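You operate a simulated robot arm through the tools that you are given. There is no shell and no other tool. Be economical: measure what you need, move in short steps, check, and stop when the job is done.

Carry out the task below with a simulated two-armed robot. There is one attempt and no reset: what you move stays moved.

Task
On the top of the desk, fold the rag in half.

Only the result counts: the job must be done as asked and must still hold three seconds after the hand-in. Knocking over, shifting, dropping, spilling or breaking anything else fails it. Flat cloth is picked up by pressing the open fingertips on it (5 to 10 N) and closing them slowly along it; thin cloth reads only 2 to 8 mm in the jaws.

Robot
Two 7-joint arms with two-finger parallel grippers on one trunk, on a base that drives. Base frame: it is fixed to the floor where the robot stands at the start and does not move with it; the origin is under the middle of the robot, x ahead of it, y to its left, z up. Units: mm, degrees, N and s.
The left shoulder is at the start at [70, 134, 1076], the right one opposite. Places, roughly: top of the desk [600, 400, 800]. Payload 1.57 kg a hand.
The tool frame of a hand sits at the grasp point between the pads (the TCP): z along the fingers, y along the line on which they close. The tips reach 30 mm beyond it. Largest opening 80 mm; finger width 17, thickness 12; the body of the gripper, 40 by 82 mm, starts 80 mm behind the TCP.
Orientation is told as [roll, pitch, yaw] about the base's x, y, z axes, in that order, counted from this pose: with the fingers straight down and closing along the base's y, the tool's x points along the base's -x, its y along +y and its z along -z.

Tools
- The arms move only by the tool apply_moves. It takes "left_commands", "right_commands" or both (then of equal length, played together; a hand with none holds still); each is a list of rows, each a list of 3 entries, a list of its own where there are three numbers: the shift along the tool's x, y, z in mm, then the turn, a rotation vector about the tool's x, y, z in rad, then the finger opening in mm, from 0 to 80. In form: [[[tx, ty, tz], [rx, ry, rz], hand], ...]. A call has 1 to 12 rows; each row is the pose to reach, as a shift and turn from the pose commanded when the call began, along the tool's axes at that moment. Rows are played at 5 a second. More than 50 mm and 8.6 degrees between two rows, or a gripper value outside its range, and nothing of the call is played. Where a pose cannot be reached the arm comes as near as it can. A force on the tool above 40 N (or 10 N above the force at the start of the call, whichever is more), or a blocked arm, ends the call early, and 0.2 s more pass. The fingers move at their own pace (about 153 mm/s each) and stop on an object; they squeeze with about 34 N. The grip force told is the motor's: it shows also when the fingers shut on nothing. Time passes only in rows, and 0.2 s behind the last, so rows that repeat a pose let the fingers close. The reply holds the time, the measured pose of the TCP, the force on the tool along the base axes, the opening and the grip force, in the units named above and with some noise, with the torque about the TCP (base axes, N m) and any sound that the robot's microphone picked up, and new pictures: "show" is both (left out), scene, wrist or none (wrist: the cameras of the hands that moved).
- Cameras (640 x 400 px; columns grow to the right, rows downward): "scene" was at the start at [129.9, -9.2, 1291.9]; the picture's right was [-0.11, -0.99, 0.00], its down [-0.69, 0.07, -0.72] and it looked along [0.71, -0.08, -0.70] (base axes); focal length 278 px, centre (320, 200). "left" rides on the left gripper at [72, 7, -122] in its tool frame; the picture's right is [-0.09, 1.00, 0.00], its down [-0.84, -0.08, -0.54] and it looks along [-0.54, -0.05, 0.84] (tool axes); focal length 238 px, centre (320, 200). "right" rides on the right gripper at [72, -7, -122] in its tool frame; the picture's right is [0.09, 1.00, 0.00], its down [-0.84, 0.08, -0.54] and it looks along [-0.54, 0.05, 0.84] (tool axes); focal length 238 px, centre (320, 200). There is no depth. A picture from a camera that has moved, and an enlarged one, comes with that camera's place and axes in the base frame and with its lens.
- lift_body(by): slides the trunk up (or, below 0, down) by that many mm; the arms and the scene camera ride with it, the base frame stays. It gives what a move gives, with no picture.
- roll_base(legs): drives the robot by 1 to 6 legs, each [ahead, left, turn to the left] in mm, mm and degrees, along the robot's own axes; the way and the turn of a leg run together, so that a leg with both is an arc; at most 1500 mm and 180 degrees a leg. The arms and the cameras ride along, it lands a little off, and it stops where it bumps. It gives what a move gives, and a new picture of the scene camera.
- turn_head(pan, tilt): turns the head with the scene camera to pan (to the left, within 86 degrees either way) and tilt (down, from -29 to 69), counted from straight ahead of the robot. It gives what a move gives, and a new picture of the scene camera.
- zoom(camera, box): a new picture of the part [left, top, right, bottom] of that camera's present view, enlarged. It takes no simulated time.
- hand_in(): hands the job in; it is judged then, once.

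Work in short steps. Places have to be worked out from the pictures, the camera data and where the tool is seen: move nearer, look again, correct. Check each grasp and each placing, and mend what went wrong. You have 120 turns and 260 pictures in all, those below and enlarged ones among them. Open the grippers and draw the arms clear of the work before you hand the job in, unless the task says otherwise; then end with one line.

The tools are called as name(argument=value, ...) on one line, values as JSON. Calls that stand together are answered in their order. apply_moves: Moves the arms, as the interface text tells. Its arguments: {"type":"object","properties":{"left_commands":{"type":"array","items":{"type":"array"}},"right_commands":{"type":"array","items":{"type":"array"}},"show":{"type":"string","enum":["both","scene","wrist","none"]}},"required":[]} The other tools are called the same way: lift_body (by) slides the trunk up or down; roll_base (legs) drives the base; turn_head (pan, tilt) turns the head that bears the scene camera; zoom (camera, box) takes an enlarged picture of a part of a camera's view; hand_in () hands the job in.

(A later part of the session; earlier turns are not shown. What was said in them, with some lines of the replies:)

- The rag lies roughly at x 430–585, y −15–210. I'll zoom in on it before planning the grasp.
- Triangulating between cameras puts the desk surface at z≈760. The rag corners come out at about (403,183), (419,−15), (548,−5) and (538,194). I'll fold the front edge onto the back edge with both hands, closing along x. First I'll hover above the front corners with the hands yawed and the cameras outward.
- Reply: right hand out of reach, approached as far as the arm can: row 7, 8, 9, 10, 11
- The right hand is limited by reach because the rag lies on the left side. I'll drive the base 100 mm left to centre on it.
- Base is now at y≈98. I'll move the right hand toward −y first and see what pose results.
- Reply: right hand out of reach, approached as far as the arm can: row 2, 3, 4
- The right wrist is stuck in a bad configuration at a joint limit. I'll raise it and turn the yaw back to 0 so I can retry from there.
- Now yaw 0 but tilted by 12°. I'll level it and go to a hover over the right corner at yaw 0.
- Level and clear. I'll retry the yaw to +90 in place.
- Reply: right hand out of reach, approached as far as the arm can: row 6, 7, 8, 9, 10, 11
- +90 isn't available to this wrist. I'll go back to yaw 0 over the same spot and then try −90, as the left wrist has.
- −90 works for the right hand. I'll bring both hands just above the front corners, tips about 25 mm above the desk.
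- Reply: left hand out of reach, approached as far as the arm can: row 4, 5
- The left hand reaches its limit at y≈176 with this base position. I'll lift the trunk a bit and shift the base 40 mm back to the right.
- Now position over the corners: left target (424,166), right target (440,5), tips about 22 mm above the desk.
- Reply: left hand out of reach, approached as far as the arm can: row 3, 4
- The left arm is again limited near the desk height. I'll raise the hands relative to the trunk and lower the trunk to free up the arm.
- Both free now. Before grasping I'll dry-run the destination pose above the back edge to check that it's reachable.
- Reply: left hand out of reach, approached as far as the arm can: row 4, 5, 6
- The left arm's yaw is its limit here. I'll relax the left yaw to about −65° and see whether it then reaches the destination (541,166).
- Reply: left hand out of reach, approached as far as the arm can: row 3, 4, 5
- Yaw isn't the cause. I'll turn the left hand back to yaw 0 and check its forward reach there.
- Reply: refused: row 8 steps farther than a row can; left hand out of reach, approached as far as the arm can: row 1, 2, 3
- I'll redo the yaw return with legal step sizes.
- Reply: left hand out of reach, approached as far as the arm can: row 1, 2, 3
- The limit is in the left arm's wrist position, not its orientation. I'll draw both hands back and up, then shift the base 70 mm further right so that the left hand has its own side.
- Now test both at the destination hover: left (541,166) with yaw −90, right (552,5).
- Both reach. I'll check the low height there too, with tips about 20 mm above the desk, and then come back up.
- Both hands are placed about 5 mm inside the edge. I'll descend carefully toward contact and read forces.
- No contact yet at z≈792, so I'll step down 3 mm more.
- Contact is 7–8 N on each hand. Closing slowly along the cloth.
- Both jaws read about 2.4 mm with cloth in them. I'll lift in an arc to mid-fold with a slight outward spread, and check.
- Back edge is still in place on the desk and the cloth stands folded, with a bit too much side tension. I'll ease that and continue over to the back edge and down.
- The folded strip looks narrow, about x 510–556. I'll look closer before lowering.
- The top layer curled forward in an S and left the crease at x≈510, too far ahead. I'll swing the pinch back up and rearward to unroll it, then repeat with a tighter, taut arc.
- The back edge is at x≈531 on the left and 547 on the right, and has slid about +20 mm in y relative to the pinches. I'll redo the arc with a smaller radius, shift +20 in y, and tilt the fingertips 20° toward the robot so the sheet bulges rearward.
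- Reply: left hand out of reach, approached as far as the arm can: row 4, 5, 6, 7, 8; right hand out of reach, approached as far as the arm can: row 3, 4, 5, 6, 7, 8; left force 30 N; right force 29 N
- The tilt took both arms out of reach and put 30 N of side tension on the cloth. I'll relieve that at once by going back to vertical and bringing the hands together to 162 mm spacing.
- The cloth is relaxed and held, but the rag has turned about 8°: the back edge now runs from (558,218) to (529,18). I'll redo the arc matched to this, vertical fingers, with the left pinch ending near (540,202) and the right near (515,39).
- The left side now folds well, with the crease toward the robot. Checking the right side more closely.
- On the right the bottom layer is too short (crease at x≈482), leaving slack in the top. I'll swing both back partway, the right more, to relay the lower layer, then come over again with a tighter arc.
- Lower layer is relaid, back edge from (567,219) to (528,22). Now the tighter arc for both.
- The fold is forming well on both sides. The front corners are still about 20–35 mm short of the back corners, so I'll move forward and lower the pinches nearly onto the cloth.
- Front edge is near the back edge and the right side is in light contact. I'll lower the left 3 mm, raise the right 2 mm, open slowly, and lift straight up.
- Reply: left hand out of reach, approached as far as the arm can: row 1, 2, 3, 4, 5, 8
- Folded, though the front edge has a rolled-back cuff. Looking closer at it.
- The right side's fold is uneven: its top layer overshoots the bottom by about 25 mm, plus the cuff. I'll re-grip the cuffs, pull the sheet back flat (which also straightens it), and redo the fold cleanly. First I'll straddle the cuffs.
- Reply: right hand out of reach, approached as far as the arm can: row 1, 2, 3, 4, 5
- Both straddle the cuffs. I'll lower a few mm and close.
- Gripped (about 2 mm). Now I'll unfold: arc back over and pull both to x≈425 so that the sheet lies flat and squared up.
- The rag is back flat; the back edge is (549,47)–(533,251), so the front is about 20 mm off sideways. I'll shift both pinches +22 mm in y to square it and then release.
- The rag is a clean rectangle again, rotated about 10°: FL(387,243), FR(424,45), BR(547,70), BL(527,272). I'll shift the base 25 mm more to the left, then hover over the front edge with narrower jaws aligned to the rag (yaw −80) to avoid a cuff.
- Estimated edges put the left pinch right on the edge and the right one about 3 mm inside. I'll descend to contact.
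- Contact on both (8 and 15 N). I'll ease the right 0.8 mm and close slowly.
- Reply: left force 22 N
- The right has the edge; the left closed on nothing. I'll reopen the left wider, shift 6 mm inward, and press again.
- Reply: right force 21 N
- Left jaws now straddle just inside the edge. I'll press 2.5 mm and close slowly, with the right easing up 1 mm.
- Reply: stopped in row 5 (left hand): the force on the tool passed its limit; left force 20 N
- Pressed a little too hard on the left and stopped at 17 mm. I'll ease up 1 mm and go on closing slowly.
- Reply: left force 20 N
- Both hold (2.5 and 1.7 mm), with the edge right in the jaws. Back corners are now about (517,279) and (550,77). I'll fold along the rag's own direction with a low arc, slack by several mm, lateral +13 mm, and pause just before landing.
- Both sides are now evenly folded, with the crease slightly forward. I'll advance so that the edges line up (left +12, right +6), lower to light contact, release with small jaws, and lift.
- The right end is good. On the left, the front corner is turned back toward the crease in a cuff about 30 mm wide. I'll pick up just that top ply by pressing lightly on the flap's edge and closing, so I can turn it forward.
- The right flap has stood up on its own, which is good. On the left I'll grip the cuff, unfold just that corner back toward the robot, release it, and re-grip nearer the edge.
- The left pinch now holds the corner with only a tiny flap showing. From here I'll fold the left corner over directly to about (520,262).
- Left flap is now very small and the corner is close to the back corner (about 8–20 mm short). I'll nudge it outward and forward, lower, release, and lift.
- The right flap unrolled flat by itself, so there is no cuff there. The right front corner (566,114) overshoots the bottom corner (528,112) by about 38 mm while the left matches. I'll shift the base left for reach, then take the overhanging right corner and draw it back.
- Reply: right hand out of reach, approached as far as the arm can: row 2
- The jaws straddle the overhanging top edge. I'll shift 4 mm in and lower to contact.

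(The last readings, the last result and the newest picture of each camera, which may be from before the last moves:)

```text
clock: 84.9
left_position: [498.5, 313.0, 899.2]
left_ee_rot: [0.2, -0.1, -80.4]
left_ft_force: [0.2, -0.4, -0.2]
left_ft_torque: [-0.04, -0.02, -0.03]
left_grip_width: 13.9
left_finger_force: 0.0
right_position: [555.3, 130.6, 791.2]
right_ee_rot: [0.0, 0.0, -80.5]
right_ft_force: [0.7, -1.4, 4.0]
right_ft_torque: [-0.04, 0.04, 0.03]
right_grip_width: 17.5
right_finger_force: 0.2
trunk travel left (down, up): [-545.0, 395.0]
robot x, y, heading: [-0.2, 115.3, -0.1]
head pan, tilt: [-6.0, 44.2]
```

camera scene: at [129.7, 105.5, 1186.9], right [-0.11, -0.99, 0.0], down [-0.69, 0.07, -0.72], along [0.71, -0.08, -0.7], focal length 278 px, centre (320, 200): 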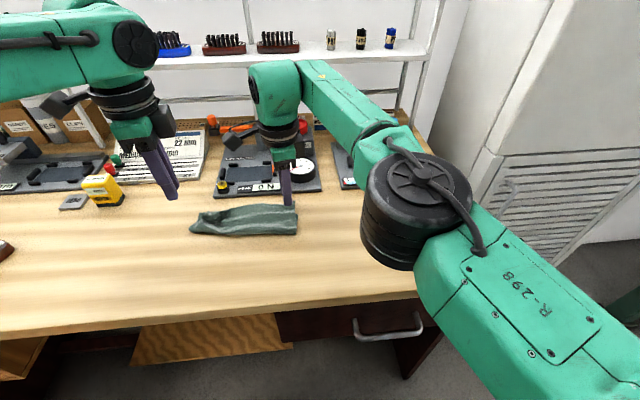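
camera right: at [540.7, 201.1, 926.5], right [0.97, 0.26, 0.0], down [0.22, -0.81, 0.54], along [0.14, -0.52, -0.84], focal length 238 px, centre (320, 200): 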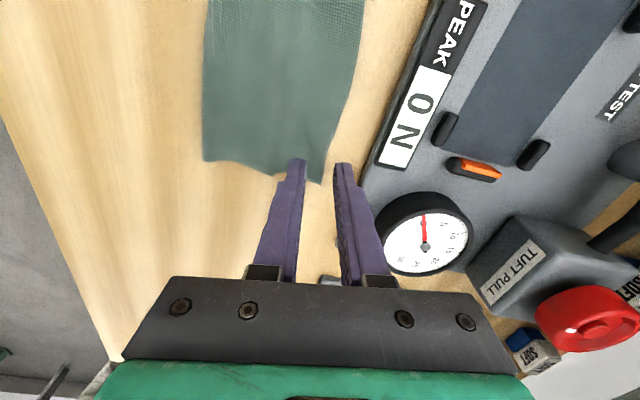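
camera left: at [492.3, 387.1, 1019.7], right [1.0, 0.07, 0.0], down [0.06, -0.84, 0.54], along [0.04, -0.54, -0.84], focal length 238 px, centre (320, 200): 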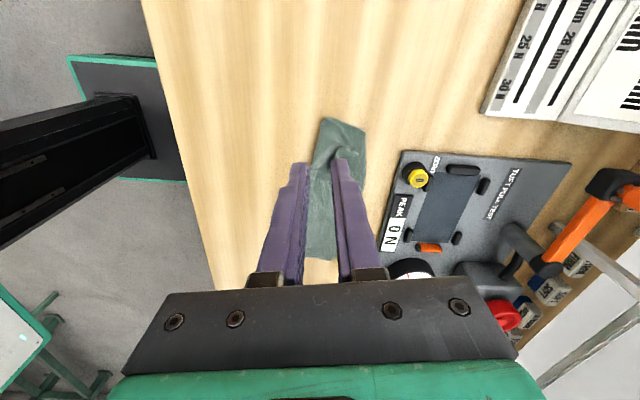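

Contact at 4 N. Pressing 0.5 mm more and closing slowly.

apply_moves(right_commands=[[[0, 0, 0.5], [0, 0, 0], 16], [[0, 0, 0.5], [0, 0, 0], 14], [[0, 0, 0.5], [0, 0, 0], 12], [[0, 0, 0.5], [0, 0, 0], 10], [[0, 0, 0.5], [0, 0, 0], 8], [[0, 0, 0.5], [0, 0, 0], 6], [[0, 0, 0.3], [0, 0, 0], 4], [[0, 0, 0], [0, 0, 0], 2], [[0, 0, 0], [0, 0, 0], 0], [[0, 0, 0], [0, 0, 0], 0]], show="wrist")

```text
clock: 87.1
left_position: [497.9, 313.0, 898.4]
left_ee_rot: [0.2, -0.1, -80.6]
left_ft_force: [-0.9, 0.1, -0.7]
left_ft_torque: [-0.03, -0.01, 0.01]
left_grip_width: 13.9
left_finger_force: 0.1
right_position: [554.9, 129.5, 792.0]
right_ee_rot: [0.0, 0.0, -80.5]
right_ft_force: [0.5, -0.1, 8.8]
right_ft_torque: [0.0, 0.01, -0.01]
right_grip_width: 1.0
right_finger_force: 23.0
trunk travel left (down, up): [-545.0, 395.0]
robot x, y, heading: [0.6, 113.0, -0.0]
head pan, tilt: [-6.0, 44.2]
camera right: at [535.8, 200.1, 912.3], right [0.97, 0.26, 0.0], down [0.21, -0.81, 0.54], along [0.14, -0.52, -0.84], focal length 238 px, centre (320, 200)
```

right: 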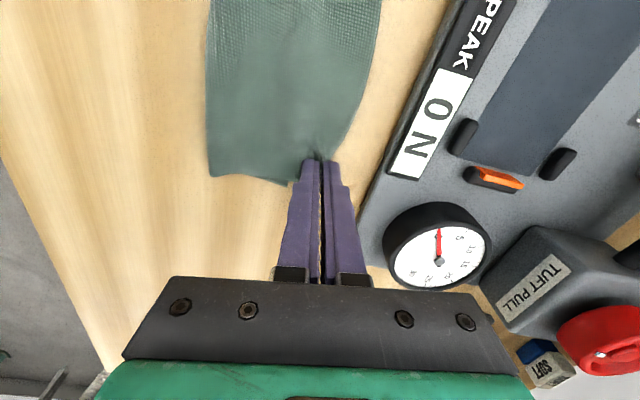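

Single-ply edge gripped (1.0 mm). I'll lift 20 mm, draw it back 31 mm onto the bottom layer's edge, and lower.

apply_moves(right_commands=[[[0, -4, -14], [0, 0, 0], 0], [[2, -15, -22], [0, 0, 0], 0], [[4, -26, -20], [0, 0, 0], 0], [[5, -31, -10], [0, 0, 0], 0], [[5, -31, -5], [0, 0, 0], 0], [[5, -31, -5], [0, 0, 0], 0]], show="both")

zoom(camera="scene", box=[180, 170, 340, 270])

zoom(camera="right", box=[220, 0, 420, 200])

```text
clock: 88.5
left_position: [498.9, 313.4, 897.9]
left_ee_rot: [0.1, 0.0, -80.5]
left_ft_force: [0.2, 0.4, -0.6]
left_ft_torque: [-0.02, 0.0, 0.0]
left_grip_width: 14.0
left_finger_force: 0.1
right_position: [524.2, 127.6, 794.4]
right_ee_rot: [-0.1, 0.0, -80.4]
right_ft_force: [0.5, -0.2, 0.2]
right_ft_torque: [0.0, -0.01, -0.04]
right_grip_width: 1.3
right_finger_force: 23.1
trunk travel left (down, up): [-545.0, 395.0]
robot x, y, heading: [0.4, 115.8, -0.2]
head pan, tilt: [-6.0, 44.2]
camera scene: at [129.8, 105.3, 1186.8], right [-0.11, -0.99, 0.0], down [-0.69, 0.07, -0.72], along [0.71, -0.08, -0.7], focal length 278 px, centre (320, 200)
camera right: at [505.0, 198.9, 915.9], right [0.97, 0.25, 0.0], down [0.21, -0.81, 0.54], along [0.14, -0.53, -0.84], focal length 238 px, centre (320, 200)
```

scene: 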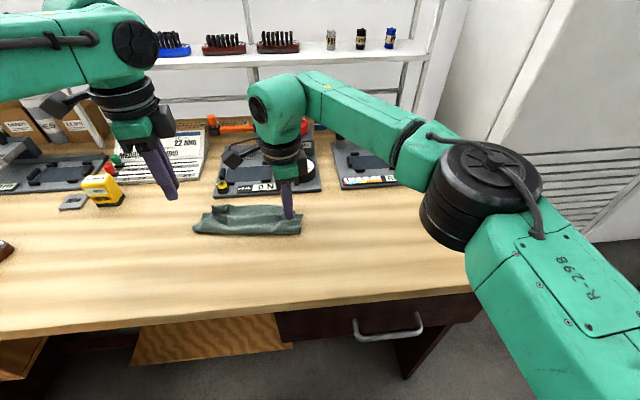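
right: 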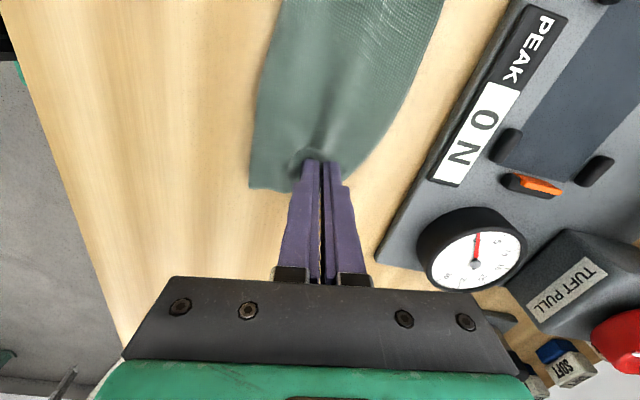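

```text
4.00 times, centred on (260, 220) of scene
camera zoom: at [129.8, 105.3, 1186.8], right [-0.11, -0.99, 0.0], down [-0.69, 0.07, -0.72], along [0.71, -0.08, -0.7], focal length 1112 px, centre (560, 120)
```

zoom: 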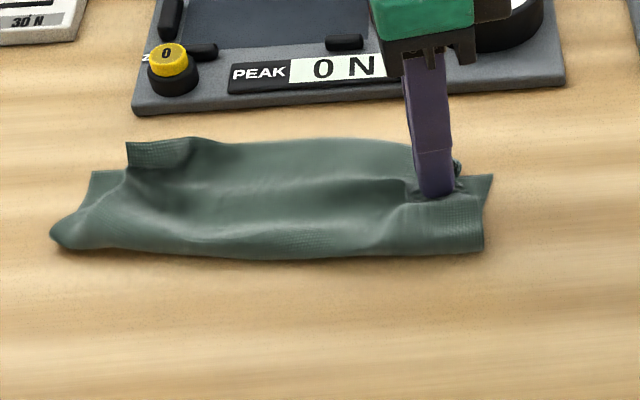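

```text
2.00 times, centred on (320, 100) of right
camera zoom: at [505.0, 198.9, 915.9], right [0.97, 0.25, 0.0], down [0.21, -0.81, 0.54], along [0.14, -0.53, -0.84], focal length 477 px, centre (320, 400)
```

zoom: 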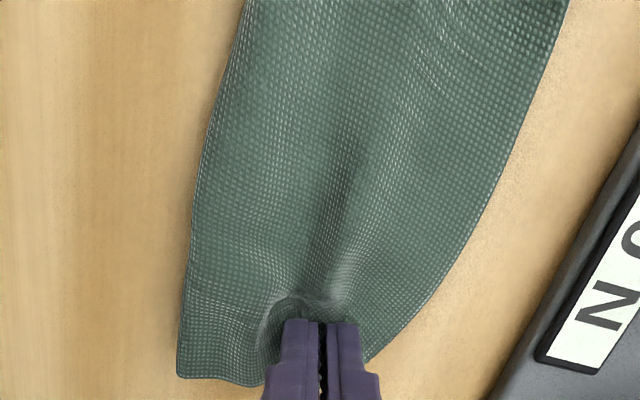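

Edge is drawn back, and the left flap has also unrolled. I'll release the right, lift off, and look.

apply_moves(right_commands=[[[0, 0, 1], [0, 0, 0], 4], [[0, 0, 1], [0, 0, 0], 8], [[0, 0, -4], [0, 0, 0], 10], [[0, 0, -25], [0, 0, 0], 12], [[0, 0, -60], [0, 0, 0], 14], [[0, -20, -90], [0, 0, 0], 14], [[0, -20, -90], [0, 0, 0], 14]], show="both")

zoom(camera="scene", box=[180, 170, 340, 270])

zoom(camera="right", box=[220, 0, 420, 200])

zoom(camera="left", box=[240, 80, 440, 280])

```text
clock: 90.1
left_position: [499.8, 314.6, 897.2]
left_ee_rot: [0.2, -0.1, -80.6]
left_ft_force: [0.3, -0.2, -0.4]
left_ft_torque: [-0.04, -0.01, -0.05]
left_grip_width: 14.1
left_finger_force: 0.0
right_position: [503.3, 128.3, 886.2]
right_ee_rot: [-0.1, -0.1, -80.5]
right_ft_force: [0.0, 0.0, 0.1]
right_ft_torque: [0.01, 0.0, 0.02]
right_grip_width: 14.1
right_finger_force: 0.1
trunk travel left (down, up): [-545.0, 395.0]
robot x, y, heading: [-4.9, 117.0, -0.2]
head pan, tilt: [-6.0, 44.2]
camera scene: at [130.5, 105.8, 1186.8], right [-0.11, -0.99, 0.0], down [-0.69, 0.07, -0.72], along [0.71, -0.08, -0.7], focal length 278 px, centre (320, 200)
camera right: at [485.5, 197.8, 1006.9], right [0.97, 0.26, 0.0], down [0.22, -0.81, 0.54], along [0.14, -0.53, -0.84], focal length 238 px, centre (320, 200)
```

scene: 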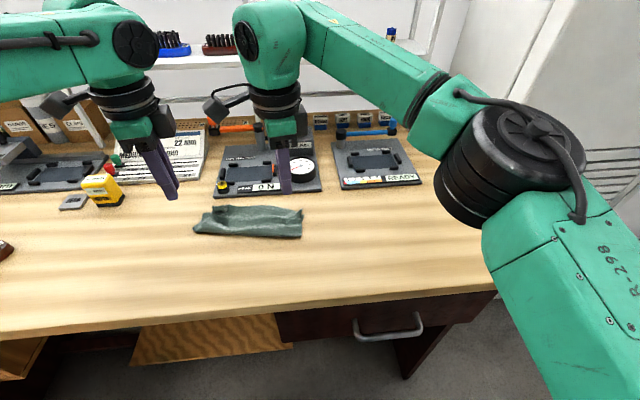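
right: 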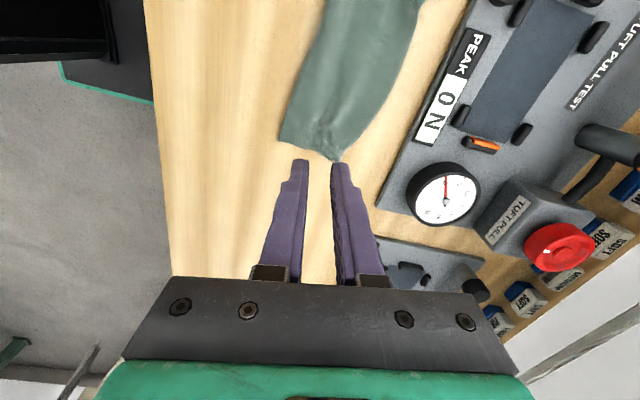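

```text
4.00 times, centred on (260, 220) of scene
camera zoom: at [130.5, 105.8, 1186.8], right [-0.11, -0.99, 0.0], down [-0.69, 0.07, -0.72], along [0.71, -0.08, -0.7], focal length 1112 px, centre (560, 120)
```

zoom: 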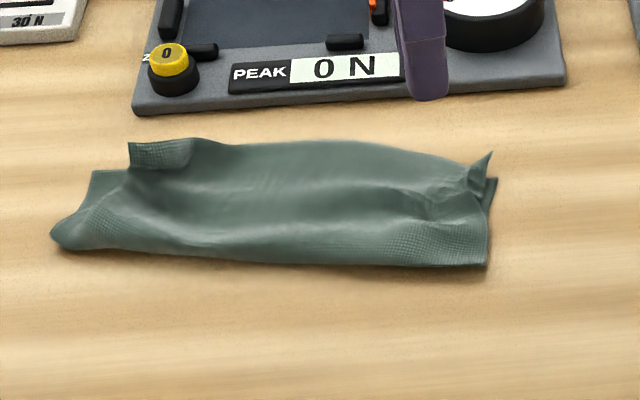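

```text
2.00 times, centred on (320, 100) of right
camera zoom: at [485.5, 197.8, 1006.9], right [0.97, 0.26, 0.0], down [0.22, -0.81, 0.54], along [0.14, -0.53, -0.84], focal length 477 px, centre (320, 400)
```

zoom: 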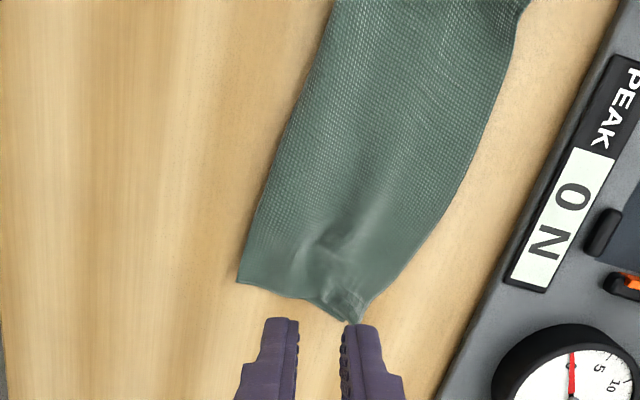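

```text
2.00 times, centred on (340, 180) of left
camera zoom: at [493.0, 387.4, 1019.1], right [1.0, 0.07, 0.0], down [0.06, -0.84, 0.54], along [0.04, -0.54, -0.84], focal length 477 px, centre (280, 240)
```

zoom: 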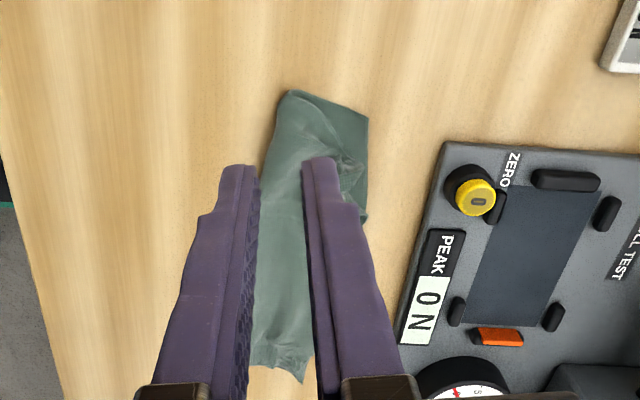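

This is now a neat fold. Only the middle of the top edge still overshoots the bottom edge, by about 20 mm near (556,185). I'll shift the base and draw that back the same way.

roll_base(legs=[[0, 55, 0]])

apply_moves(right_commands=[[[3, 15, 15], [0, 0, 0], 18], [[5, 30, 30], [0, 0, 0], 18], [[5, 47, 45], [0, 0, 0], 18], [[5, 47, 60], [0, 0, 0], 18]], show="wrist")

zoom(camera="right", box=[220, 0, 420, 200])

```text
clock: 91.1
left_position: [497.8, 367.0, 897.6]
left_ee_rot: [0.2, -0.1, -80.6]
left_ft_force: [0.8, 0.3, 0.3]
left_ft_torque: [-0.02, 0.0, -0.02]
left_grip_width: 14.1
left_finger_force: 0.0
right_position: [504.9, 181.8, 886.2]
right_ee_rot: [-0.1, -0.1, -80.6]
right_ft_force: [-0.2, 0.0, -0.3]
right_ft_torque: [-0.02, 0.01, 0.02]
right_grip_width: 14.0
right_finger_force: 0.0
trunk travel left (down, up): [-545.0, 395.0]
robot x, y, heading: [-1.7, 168.2, 0.1]
head pan, tilt: [-6.0, 44.2]
camera scene: at [130.0, 160.4, 1186.9], right [-0.11, -0.99, 0.0], down [-0.69, 0.07, -0.72], along [0.71, -0.08, -0.7], focal length 278 px, centre (320, 200)
```

scene: 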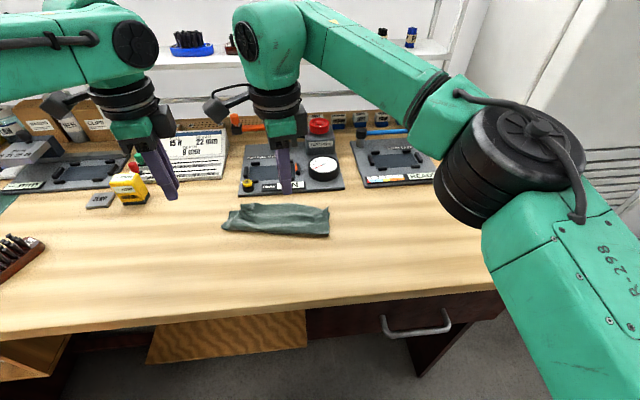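

```text
clock: 92.1
left_position: [499.7, 366.7, 897.8]
left_ee_rot: [0.3, 0.0, -80.6]
left_ft_force: [-0.1, 1.0, 0.1]
left_ft_torque: [0.01, 0.01, -0.01]
left_grip_width: 14.0
left_finger_force: 0.1
right_position: [551.1, 193.6, 825.9]
right_ee_rot: [0.0, 0.1, -80.7]
right_ft_force: [0.3, -0.6, -0.9]
right_ft_torque: [0.02, 0.02, -0.02]
right_grip_width: 18.0
right_finger_force: 0.1
trunk travel left (down, up): [-545.0, 395.0]
robot x, y, heading: [-1.6, 168.2, -0.1]
head pan, tilt: [-6.0, 44.2]
camera right: at [531.8, 263.5, 947.3], right [0.97, 0.25, 0.0], down [0.21, -0.81, 0.54], along [0.14, -0.52, -0.84], focal length 238 px, centre (320, 200)
```

right: 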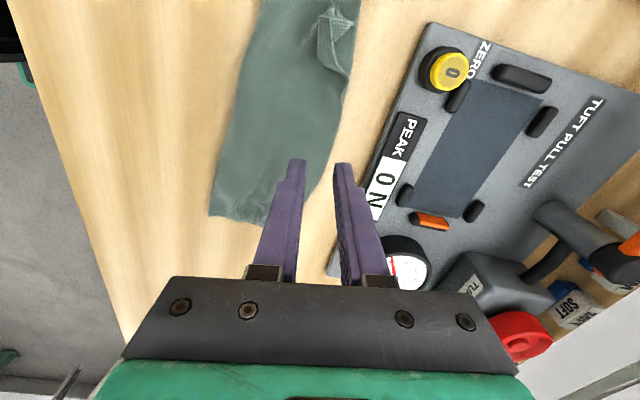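

```text
2.00 times, centred on (320, 100) of right
camera zoom: at [531.8, 263.5, 947.3], right [0.97, 0.25, 0.0], down [0.21, -0.81, 0.54], along [0.14, -0.52, -0.84], focal length 477 px, centre (320, 400)
```

zoom: 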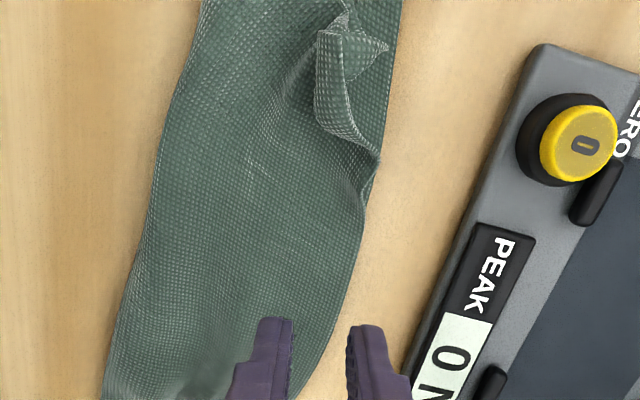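

From here the top edge lies within about 10 mm of the bottom edge, and the corner pairs are within about 20 mm, so no further pull is needed. I'll raise both arms clear and take a final look.

apply_moves(right_commands=[[[0, -10, -40], [0, 0, 0], 18], [[0, -30, -80], [0, 0, 0], 18], [[20, -60, -115], [0, 0, 0], 18], [[0, -100, -130], [0, 0, 0], 18], [[-40, -120, -140], [0, 0, 0], 18], [[-80, -140, -140], [0, 0, 0], 18], [[-110, -140, -140], [0, 0, 0], 30]], left_commands=[[[0, 0, -20], [0, 0, 0], 14], [[0, -10, -40], [0, 0, 0], 20], [[0, -20, -50], [0, 0, 0], 30], [[0, -40, -50], [0, 0, 0], 30], [[0, -60, -50], [0, 0, 0], 30], [[0, -80, -50], [0, 0, 0], 30], [[0, -80, -50], [0, 0, 0], 30]], show="both")

zoom(camera="scene", box=[200, 170, 360, 270])

```text
refused: row 3 steps farther than a row can; nothing moved
```

```text
4.00 times, centred on (280, 220) of scene
camera zoom: at [130.3, 159.5, 1186.8], right [-0.11, -0.99, 0.0], down [-0.69, 0.07, -0.72], along [0.71, -0.08, -0.7], focal length 1112 px, centre (480, 120)
```

zoom: 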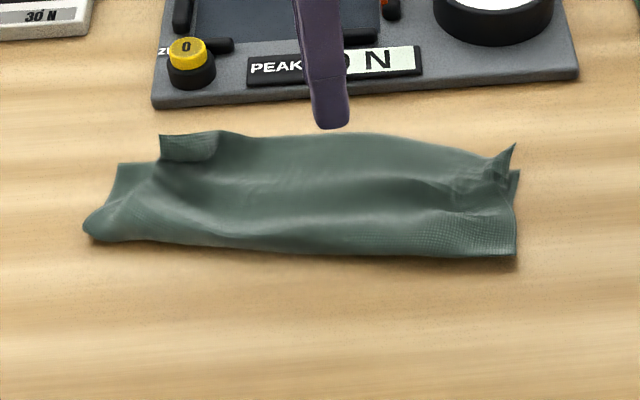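

One step was too long; repeating the retreat with shorter steps.

apply_moves(right_commands=[[[0, 0, -35], [0, 0, 0], 18], [[0, -15, -70], [0, 0, 0], 18], [[0, -35, -100], [0, 0, 0], 18], [[-10, -65, -115], [0, 0, 0], 18], [[-30, -95, -120], [0, 0, 0], 18], [[-60, -115, -125], [0, 0, 0], 18], [[-95, -125, -125], [0, 0, 0], 30], [[-95, -125, -125], [0, 0, 0], 30]], left_commands=[[[0, 0, -20], [0, 0, 0], 14], [[0, -10, -40], [0, 0, 0], 20], [[0, -20, -50], [0, 0, 0], 30], [[0, -40, -50], [0, 0, 0], 30], [[0, -60, -50], [0, 0, 0], 30], [[0, -80, -50], [0, 0, 0], 30], [[0, -80, -50], [0, 0, 0], 30], [[0, -80, -50], [0, 0, 0], 30]], show="both")

zoom(camera="scene", box=[200, 170, 360, 270])

zoom(camera="right", box=[220, 0, 520, 200])

```text
clock: 93.9
left_position: [420.7, 354.9, 948.2]
left_ee_rot: [0.2, -0.2, -80.7]
left_ft_force: [0.2, 1.0, 0.6]
left_ft_torque: [-0.03, 0.02, 0.01]
left_grip_width: 30.0
left_finger_force: 0.1
right_position: [440.1, 78.7, 950.5]
right_ee_rot: [-0.1, 0.0, -80.5]
right_ft_force: [-0.8, 0.8, -0.9]
right_ft_torque: [-0.03, 0.0, -0.01]
right_grip_width: 30.1
right_finger_force: 0.0
right hand out of reach, approached as far as the arm can: row 1
trunk travel left (down, up): [-545.0, 395.0]
robot x, y, heading: [4.4, 169.2, -0.4]
head pan, tilt: [-6.0, 44.2]
camera scene: at [130.0, 161.0, 1186.8], right [-0.11, -0.99, 0.0], down [-0.69, 0.07, -0.72], along [0.71, -0.08, -0.7], focal length 278 px, centre (320, 200)
camera right: at [421.7, 149.1, 1070.2], right [0.97, 0.25, 0.0], down [0.21, -0.81, 0.54], along [0.14, -0.53, -0.84], focal length 238 px, centre (320, 200)
camera left: at [414.1, 429.3, 1069.3], right [1.0, 0.07, 0.0], down [0.06, -0.84, 0.54], along [0.04, -0.54, -0.84], focal length 238 px, centre (320, 200)
```

scene: 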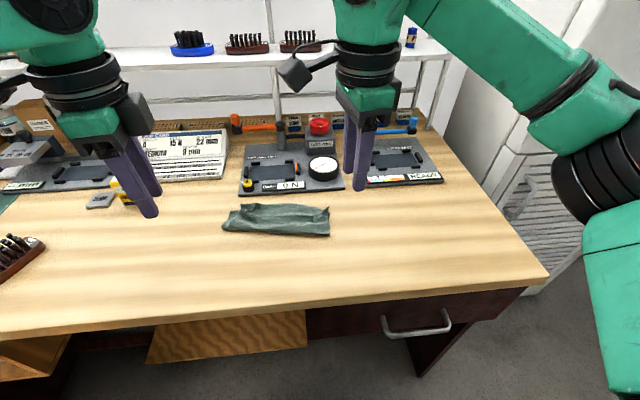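
right: 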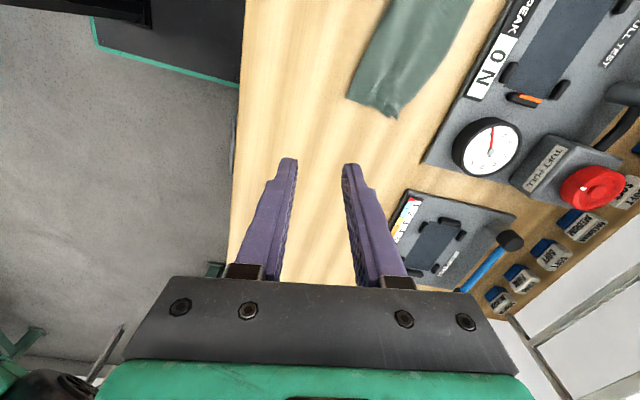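
left: 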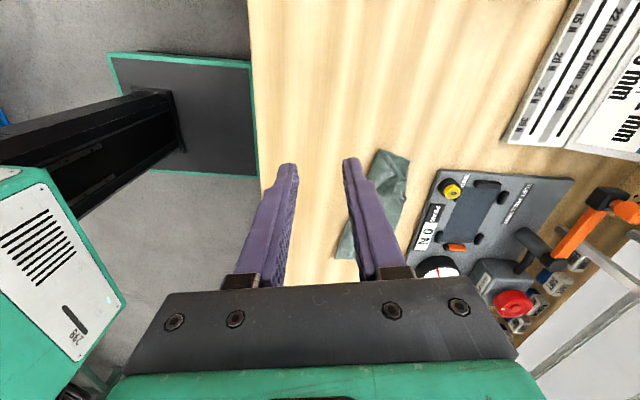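

```text
4.00 times, centred on (280, 220) of scene
camera zoom: at [130.0, 161.0, 1186.8], right [-0.11, -0.99, 0.0], down [-0.69, 0.07, -0.72], along [0.71, -0.08, -0.7], focal length 1112 px, centre (480, 120)
```

zoom: 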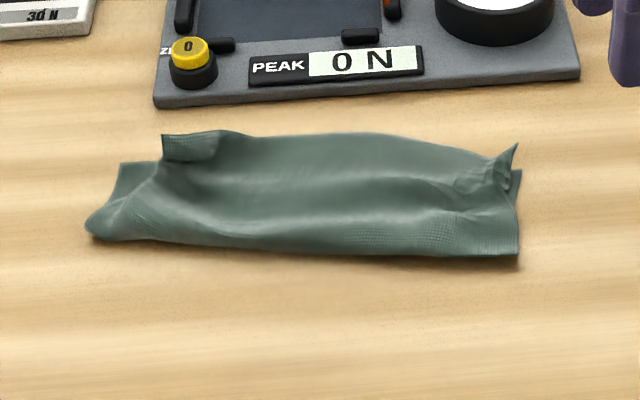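

```text
2.00 times, centred on (370, 100) of right
camera zoom: at [421.7, 149.1, 1070.2], right [0.97, 0.25, 0.0], down [0.21, -0.81, 0.54], along [0.14, -0.53, -0.84], focal length 477 px, centre (220, 400)
```

zoom: 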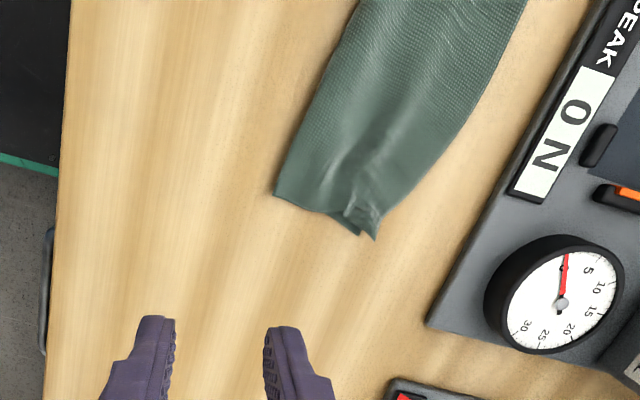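

The rag lies folded in half and looks the same as in the previous view. Both grippers are open and clear, and nothing else on the desk has been touched. Handing in.

hand_in()

```text
The job is handed in.
```

I folded the rag in half on the desk, front edge over to back edge, and handed the job in. The back corners line up to within about 25 mm, with slight crumpling at both ends, and nothing else was disturbed.
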